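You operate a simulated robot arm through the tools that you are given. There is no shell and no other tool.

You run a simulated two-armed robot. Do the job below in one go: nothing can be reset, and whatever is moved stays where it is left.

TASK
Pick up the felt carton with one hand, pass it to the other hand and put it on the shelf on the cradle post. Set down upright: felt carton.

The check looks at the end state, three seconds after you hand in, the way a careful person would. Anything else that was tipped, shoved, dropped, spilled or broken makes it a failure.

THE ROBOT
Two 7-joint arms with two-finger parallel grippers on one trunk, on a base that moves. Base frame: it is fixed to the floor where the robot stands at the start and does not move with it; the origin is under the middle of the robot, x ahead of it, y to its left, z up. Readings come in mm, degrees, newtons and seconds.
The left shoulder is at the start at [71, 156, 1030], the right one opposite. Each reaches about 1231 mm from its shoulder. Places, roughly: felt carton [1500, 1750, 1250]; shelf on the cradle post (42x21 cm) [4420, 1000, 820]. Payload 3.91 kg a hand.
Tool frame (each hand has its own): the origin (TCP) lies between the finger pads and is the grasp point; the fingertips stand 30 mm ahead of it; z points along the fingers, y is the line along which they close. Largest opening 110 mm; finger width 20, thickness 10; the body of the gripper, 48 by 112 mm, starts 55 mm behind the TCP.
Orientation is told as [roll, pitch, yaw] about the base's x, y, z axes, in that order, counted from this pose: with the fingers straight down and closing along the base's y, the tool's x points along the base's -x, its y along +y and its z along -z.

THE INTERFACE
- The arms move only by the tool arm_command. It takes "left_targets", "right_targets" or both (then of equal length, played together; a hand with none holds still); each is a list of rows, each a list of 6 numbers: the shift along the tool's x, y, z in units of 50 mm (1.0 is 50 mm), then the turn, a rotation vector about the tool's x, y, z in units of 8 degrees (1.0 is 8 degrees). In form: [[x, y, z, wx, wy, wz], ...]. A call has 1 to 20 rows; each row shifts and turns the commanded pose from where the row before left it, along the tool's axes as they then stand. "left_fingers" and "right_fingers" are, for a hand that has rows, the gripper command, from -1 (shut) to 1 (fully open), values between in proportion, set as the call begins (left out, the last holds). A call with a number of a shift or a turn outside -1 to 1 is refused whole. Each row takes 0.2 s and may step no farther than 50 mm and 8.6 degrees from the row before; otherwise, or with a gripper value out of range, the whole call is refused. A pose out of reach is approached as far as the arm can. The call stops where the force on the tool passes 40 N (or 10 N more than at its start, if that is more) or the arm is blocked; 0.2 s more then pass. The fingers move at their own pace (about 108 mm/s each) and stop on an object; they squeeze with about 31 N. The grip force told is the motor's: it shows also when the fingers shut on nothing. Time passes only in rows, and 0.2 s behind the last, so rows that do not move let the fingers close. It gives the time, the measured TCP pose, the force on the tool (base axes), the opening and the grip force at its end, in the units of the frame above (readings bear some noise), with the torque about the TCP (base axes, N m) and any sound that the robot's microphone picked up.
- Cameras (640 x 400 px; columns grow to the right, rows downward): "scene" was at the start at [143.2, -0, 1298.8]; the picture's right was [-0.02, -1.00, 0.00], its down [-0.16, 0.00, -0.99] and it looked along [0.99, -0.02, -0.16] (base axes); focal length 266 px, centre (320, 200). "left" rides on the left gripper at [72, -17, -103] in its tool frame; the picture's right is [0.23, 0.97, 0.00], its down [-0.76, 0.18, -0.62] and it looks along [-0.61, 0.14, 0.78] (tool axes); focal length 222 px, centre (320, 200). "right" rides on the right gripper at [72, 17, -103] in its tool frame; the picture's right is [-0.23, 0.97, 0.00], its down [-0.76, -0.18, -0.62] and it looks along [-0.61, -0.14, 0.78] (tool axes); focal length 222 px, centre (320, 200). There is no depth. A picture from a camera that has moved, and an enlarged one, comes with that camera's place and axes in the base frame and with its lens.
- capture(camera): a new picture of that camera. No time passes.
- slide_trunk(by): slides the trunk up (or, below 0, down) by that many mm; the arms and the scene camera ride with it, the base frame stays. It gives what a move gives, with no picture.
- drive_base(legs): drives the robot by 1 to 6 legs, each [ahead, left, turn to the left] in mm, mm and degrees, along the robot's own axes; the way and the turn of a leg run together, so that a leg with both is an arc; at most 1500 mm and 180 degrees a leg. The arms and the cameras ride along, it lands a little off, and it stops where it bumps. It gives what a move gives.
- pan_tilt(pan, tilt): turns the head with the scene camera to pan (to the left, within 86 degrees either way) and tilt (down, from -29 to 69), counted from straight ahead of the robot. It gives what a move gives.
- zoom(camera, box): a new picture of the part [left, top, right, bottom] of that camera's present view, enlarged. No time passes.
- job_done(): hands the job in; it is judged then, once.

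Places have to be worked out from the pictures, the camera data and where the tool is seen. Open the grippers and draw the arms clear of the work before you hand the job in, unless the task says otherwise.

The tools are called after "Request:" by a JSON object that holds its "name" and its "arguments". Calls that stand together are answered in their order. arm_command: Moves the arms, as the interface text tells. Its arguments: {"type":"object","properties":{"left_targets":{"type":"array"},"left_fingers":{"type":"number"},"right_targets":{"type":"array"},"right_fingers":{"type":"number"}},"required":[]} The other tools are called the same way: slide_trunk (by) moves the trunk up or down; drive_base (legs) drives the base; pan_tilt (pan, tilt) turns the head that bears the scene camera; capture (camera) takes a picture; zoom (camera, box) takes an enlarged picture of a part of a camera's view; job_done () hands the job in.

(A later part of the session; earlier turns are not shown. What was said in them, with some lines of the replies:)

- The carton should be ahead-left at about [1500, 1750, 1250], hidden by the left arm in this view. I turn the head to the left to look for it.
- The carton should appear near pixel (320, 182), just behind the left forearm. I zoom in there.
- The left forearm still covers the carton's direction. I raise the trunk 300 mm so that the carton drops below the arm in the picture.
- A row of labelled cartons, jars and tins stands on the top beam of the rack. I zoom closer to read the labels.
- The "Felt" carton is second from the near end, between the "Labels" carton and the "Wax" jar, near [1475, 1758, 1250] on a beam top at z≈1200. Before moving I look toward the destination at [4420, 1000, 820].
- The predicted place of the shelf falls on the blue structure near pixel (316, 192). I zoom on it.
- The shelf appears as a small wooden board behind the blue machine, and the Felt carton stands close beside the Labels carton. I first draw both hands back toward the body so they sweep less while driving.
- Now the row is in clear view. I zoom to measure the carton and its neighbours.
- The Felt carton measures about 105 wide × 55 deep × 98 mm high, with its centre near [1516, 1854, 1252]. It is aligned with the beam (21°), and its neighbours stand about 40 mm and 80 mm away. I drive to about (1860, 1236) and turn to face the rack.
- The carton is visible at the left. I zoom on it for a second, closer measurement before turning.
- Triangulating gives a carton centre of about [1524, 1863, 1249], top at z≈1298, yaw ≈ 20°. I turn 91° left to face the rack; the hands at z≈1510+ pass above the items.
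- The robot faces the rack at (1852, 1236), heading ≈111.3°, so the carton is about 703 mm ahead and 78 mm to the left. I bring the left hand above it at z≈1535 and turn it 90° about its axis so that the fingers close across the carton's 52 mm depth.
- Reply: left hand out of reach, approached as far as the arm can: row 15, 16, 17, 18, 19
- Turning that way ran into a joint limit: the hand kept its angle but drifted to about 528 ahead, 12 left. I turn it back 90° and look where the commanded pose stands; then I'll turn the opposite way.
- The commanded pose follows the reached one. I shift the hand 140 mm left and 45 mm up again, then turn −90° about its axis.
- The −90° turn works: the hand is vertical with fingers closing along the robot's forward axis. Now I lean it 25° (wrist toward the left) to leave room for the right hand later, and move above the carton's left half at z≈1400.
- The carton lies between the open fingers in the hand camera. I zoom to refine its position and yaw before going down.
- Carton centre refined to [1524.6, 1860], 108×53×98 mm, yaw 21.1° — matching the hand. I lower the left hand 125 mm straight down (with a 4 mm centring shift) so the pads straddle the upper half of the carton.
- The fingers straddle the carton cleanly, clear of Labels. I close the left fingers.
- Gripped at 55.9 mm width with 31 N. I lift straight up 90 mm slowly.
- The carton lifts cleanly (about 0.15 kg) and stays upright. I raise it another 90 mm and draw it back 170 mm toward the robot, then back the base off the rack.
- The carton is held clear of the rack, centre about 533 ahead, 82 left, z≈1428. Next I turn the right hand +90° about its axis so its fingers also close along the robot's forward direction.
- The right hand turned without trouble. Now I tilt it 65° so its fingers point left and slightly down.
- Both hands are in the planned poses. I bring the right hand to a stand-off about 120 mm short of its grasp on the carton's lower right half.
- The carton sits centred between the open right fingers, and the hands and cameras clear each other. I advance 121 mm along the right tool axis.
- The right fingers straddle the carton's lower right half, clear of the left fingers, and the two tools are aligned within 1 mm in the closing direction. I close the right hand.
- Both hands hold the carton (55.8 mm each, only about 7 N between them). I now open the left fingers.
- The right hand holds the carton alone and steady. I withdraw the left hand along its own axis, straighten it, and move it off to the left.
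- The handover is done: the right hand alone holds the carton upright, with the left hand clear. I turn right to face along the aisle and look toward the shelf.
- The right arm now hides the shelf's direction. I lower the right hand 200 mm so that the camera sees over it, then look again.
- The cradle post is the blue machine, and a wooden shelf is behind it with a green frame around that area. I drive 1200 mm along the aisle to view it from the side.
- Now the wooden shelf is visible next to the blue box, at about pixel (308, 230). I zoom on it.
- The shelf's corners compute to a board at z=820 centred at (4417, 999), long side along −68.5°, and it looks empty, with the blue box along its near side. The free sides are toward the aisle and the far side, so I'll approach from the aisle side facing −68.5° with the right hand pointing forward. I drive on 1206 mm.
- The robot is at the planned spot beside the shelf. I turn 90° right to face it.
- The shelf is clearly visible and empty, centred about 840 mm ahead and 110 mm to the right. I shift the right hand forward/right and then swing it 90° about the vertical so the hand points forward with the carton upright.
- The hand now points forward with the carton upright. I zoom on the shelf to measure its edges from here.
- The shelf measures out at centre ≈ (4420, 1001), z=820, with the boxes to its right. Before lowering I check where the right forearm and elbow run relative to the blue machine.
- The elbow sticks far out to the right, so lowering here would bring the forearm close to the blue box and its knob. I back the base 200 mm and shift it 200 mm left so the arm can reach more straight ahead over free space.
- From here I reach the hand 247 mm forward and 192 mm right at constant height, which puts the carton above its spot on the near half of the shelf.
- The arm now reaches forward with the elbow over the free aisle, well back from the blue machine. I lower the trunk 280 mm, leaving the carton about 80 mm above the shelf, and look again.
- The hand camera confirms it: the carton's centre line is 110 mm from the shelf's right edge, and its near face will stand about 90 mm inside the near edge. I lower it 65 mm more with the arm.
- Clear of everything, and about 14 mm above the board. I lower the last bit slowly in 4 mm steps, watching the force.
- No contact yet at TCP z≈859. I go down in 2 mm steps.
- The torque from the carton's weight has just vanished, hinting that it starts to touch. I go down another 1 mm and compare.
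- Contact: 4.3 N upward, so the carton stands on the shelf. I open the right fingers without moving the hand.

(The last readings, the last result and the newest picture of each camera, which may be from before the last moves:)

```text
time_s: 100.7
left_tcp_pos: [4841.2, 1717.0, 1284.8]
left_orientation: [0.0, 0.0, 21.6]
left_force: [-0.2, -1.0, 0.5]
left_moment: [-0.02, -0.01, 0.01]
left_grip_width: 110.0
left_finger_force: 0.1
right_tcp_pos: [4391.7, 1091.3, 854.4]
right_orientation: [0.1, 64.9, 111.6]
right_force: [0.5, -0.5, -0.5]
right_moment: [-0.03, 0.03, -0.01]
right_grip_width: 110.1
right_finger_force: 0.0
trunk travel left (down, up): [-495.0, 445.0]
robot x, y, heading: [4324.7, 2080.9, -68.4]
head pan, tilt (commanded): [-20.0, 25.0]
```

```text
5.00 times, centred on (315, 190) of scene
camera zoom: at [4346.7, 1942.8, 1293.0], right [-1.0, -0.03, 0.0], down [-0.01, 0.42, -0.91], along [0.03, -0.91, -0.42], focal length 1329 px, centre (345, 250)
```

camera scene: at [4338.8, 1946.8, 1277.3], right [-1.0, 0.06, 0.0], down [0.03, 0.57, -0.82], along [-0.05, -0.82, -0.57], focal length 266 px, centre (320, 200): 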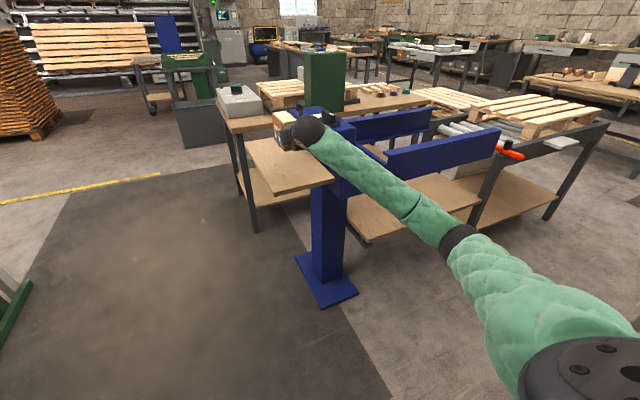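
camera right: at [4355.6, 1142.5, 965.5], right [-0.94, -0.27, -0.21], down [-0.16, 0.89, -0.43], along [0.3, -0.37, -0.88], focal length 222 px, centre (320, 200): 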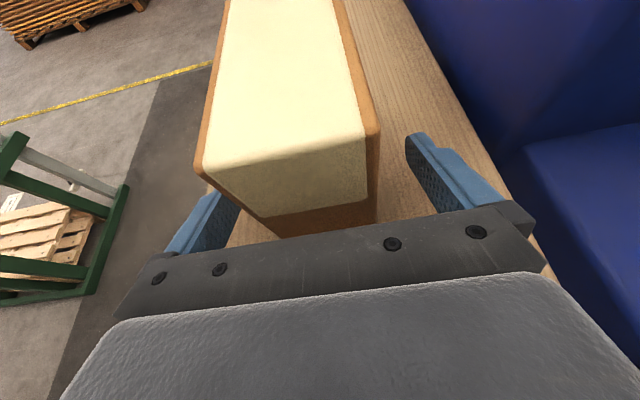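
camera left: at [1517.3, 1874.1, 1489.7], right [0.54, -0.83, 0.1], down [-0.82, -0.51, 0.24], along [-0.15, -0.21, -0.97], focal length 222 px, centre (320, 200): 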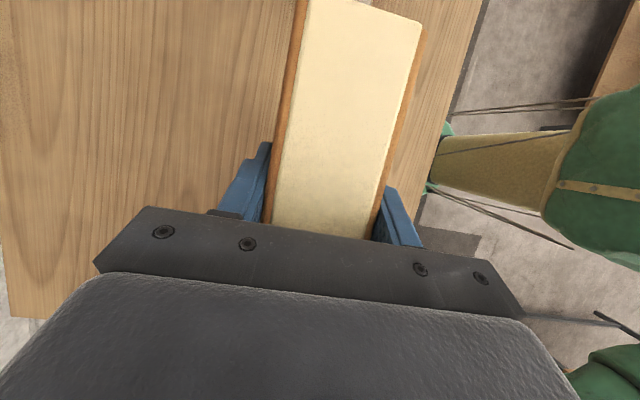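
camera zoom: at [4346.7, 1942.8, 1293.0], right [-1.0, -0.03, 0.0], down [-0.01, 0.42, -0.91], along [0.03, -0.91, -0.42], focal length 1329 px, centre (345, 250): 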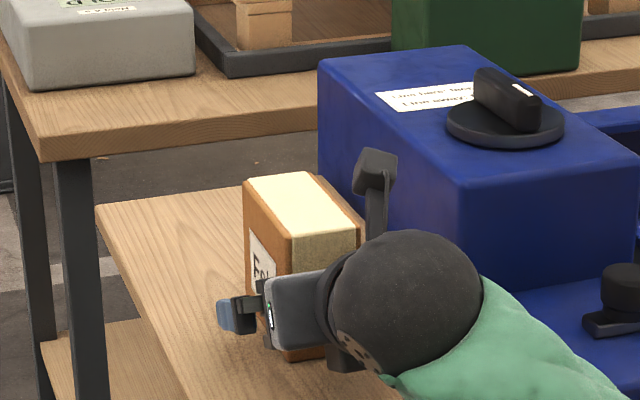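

The fingers are open and the carton stands by itself between them. I withdraw the right hand straight back along its axis.

Request:
{"name": "arm_command", "arguments": {"right_targets": [[0, 0, -0.4, 0, 0, 0], [0, 0, -0.6, 0, 0, 0], [0, 0, -0.8, 0, 0, 0], [0, 0, -0.8, 0, 0, 0], [0, 0, -0.9, 0, 0, 0], [0, 0, -0.9, 0, 0, 0], [0, 0, 0, 0, 0, 0]]}}

Request:
{"name": "capture", "arguments": {"camera": "right"}}

Request:
{"name": "capture", "arguments": {"camera": "scene"}}

```text
time_s: 102.3
left_tcp_pos: [4842.1, 1716.5, 1283.8]
left_orientation: [0.0, -0.1, 21.5]
left_force: [-0.3, 0.1, 1.3]
left_moment: [0.04, -0.02, 0.02]
left_grip_width: 110.3
left_finger_force: 0.0
right_tcp_pos: [4320.6, 1274.5, 949.3]
right_orientation: [0.1, 64.9, 111.6]
right_force: [-0.1, -0.6, 0.5]
right_moment: [-0.01, 0.0, 0.0]
right_grip_width: 109.5
right_finger_force: 0.2
trunk travel left (down, up): [-495.0, 445.0]
robot x, y, heading: [4324.2, 2077.2, -68.3]
head pan, tilt (commanded): [-20.0, 25.0]
```

```text
taken
camera right: at [4282.5, 1326.3, 1058.1], right [-0.94, -0.27, -0.21], down [-0.16, 0.89, -0.43], along [0.3, -0.37, -0.88], focal length 222 px, centre (320, 200)
```

right: 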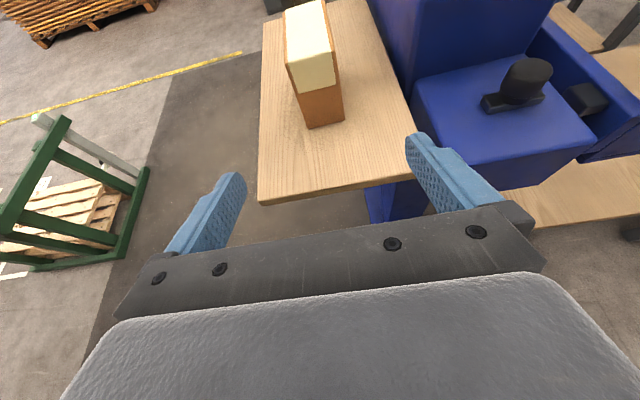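

```text
taken
camera scene: at [4346.9, 1942.4, 1292.9], right [-1.0, -0.03, 0.0], down [-0.01, 0.42, -0.91], along [0.03, -0.91, -0.42], focal length 266 px, centre (320, 200)
```

scene: 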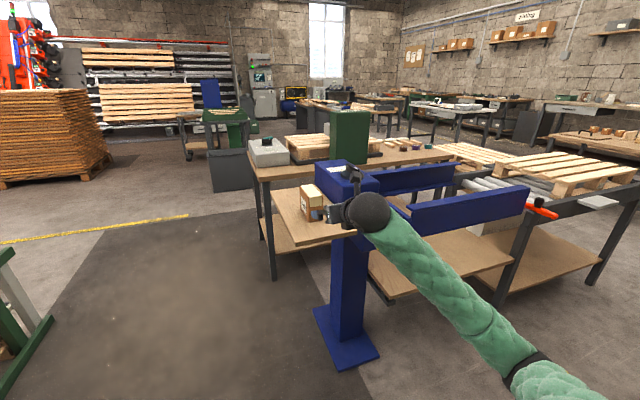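

The carton stands on the shelf and the hand is free of it. I draw the hand back another 150 mm and check the final state.

Request:
{"name": "arm_command", "arguments": {"right_targets": [[-0.317, 0, -0.68, 0, 0, 0], [-0.317, 0, -0.68, 0, 0, 0], [-0.317, 0, -0.68, 0, 0, 0], [-0.317, 0, -0.68, 0, 0, 0], [0, 0, 0, 0, 0, 0]]}}

Request:
{"name": "capture", "arguments": {"camera": "right"}}

Request:
{"name": "zoom", "arguments": {"camera": "scene", "box": [240, 140, 400, 260]}}

```text
time_s: 103.5
left_tcp_pos: [4841.1, 1717.2, 1284.5]
left_orientation: [0.0, 0.1, 21.6]
left_force: [0.3, 0.0, 1.8]
left_moment: [-0.03, 0.01, -0.02]
left_grip_width: 110.2
left_finger_force: 0.1
right_tcp_pos: [4274.3, 1379.4, 947.8]
right_orientation: [0.0, 65.0, 111.6]
right_force: [0.4, 0.1, 0.5]
right_moment: [0.06, -0.02, 0.03]
right_grip_width: 110.0
right_finger_force: 0.1
right hand out of reach, approached as far as the arm can: row 4
trunk travel left (down, up): [-495.0, 445.0]
robot x, y, heading: [4325.3, 2080.4, -68.5]
head pan, tilt (commanded): [-20.0, 25.0]
```

```text
taken
camera right: at [4235.4, 1431.9, 1057.5], right [-0.94, -0.27, -0.21], down [-0.16, 0.89, -0.43], along [0.3, -0.37, -0.88], focal length 222 px, centre (320, 200)
```

right: 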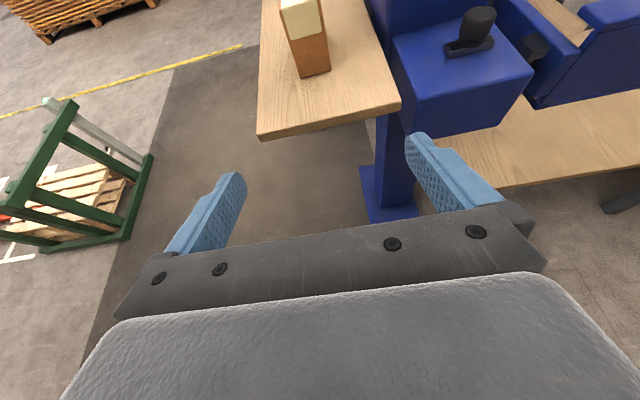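

```text
3.33 times, centred on (320, 200) of scene
camera zoom: at [4346.5, 1943.1, 1293.0], right [-1.0, -0.03, 0.0], down [-0.01, 0.42, -0.91], along [0.03, -0.91, -0.42], focal length 886 px, centre (320, 200)
```

zoom: 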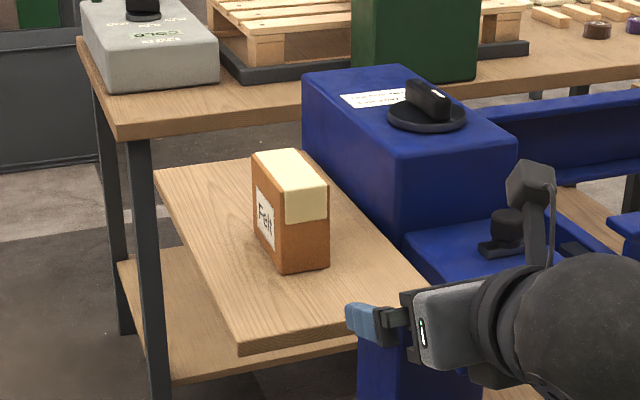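

The felt carton stands upright on the shelf, well inside its edges. Both grippers are open and clear, and the rack items were still standing when I left them. I hand the job in.

Request:
{"name": "job_done", "arguments": {}}

```text
The job is handed in.
```

The felt carton is standing upright on the shelf on the cradle post, about 90 mm inside the edge nearest the aisle. I've handed the job in, but no verdict has come back.

- **Pick and pass:** the left hand lifted the carton off the rack beam. It passed it to the right hand in front of the robot, and the right hand set it down.
- **Other items:** nothing else was touched that I could see. The neighbouring items on the rack were still standing after I lifted the carton. The blue machine beside the shelf was not bumped.
- **Arms:** both grippers are open and drawn clear of the shelf.
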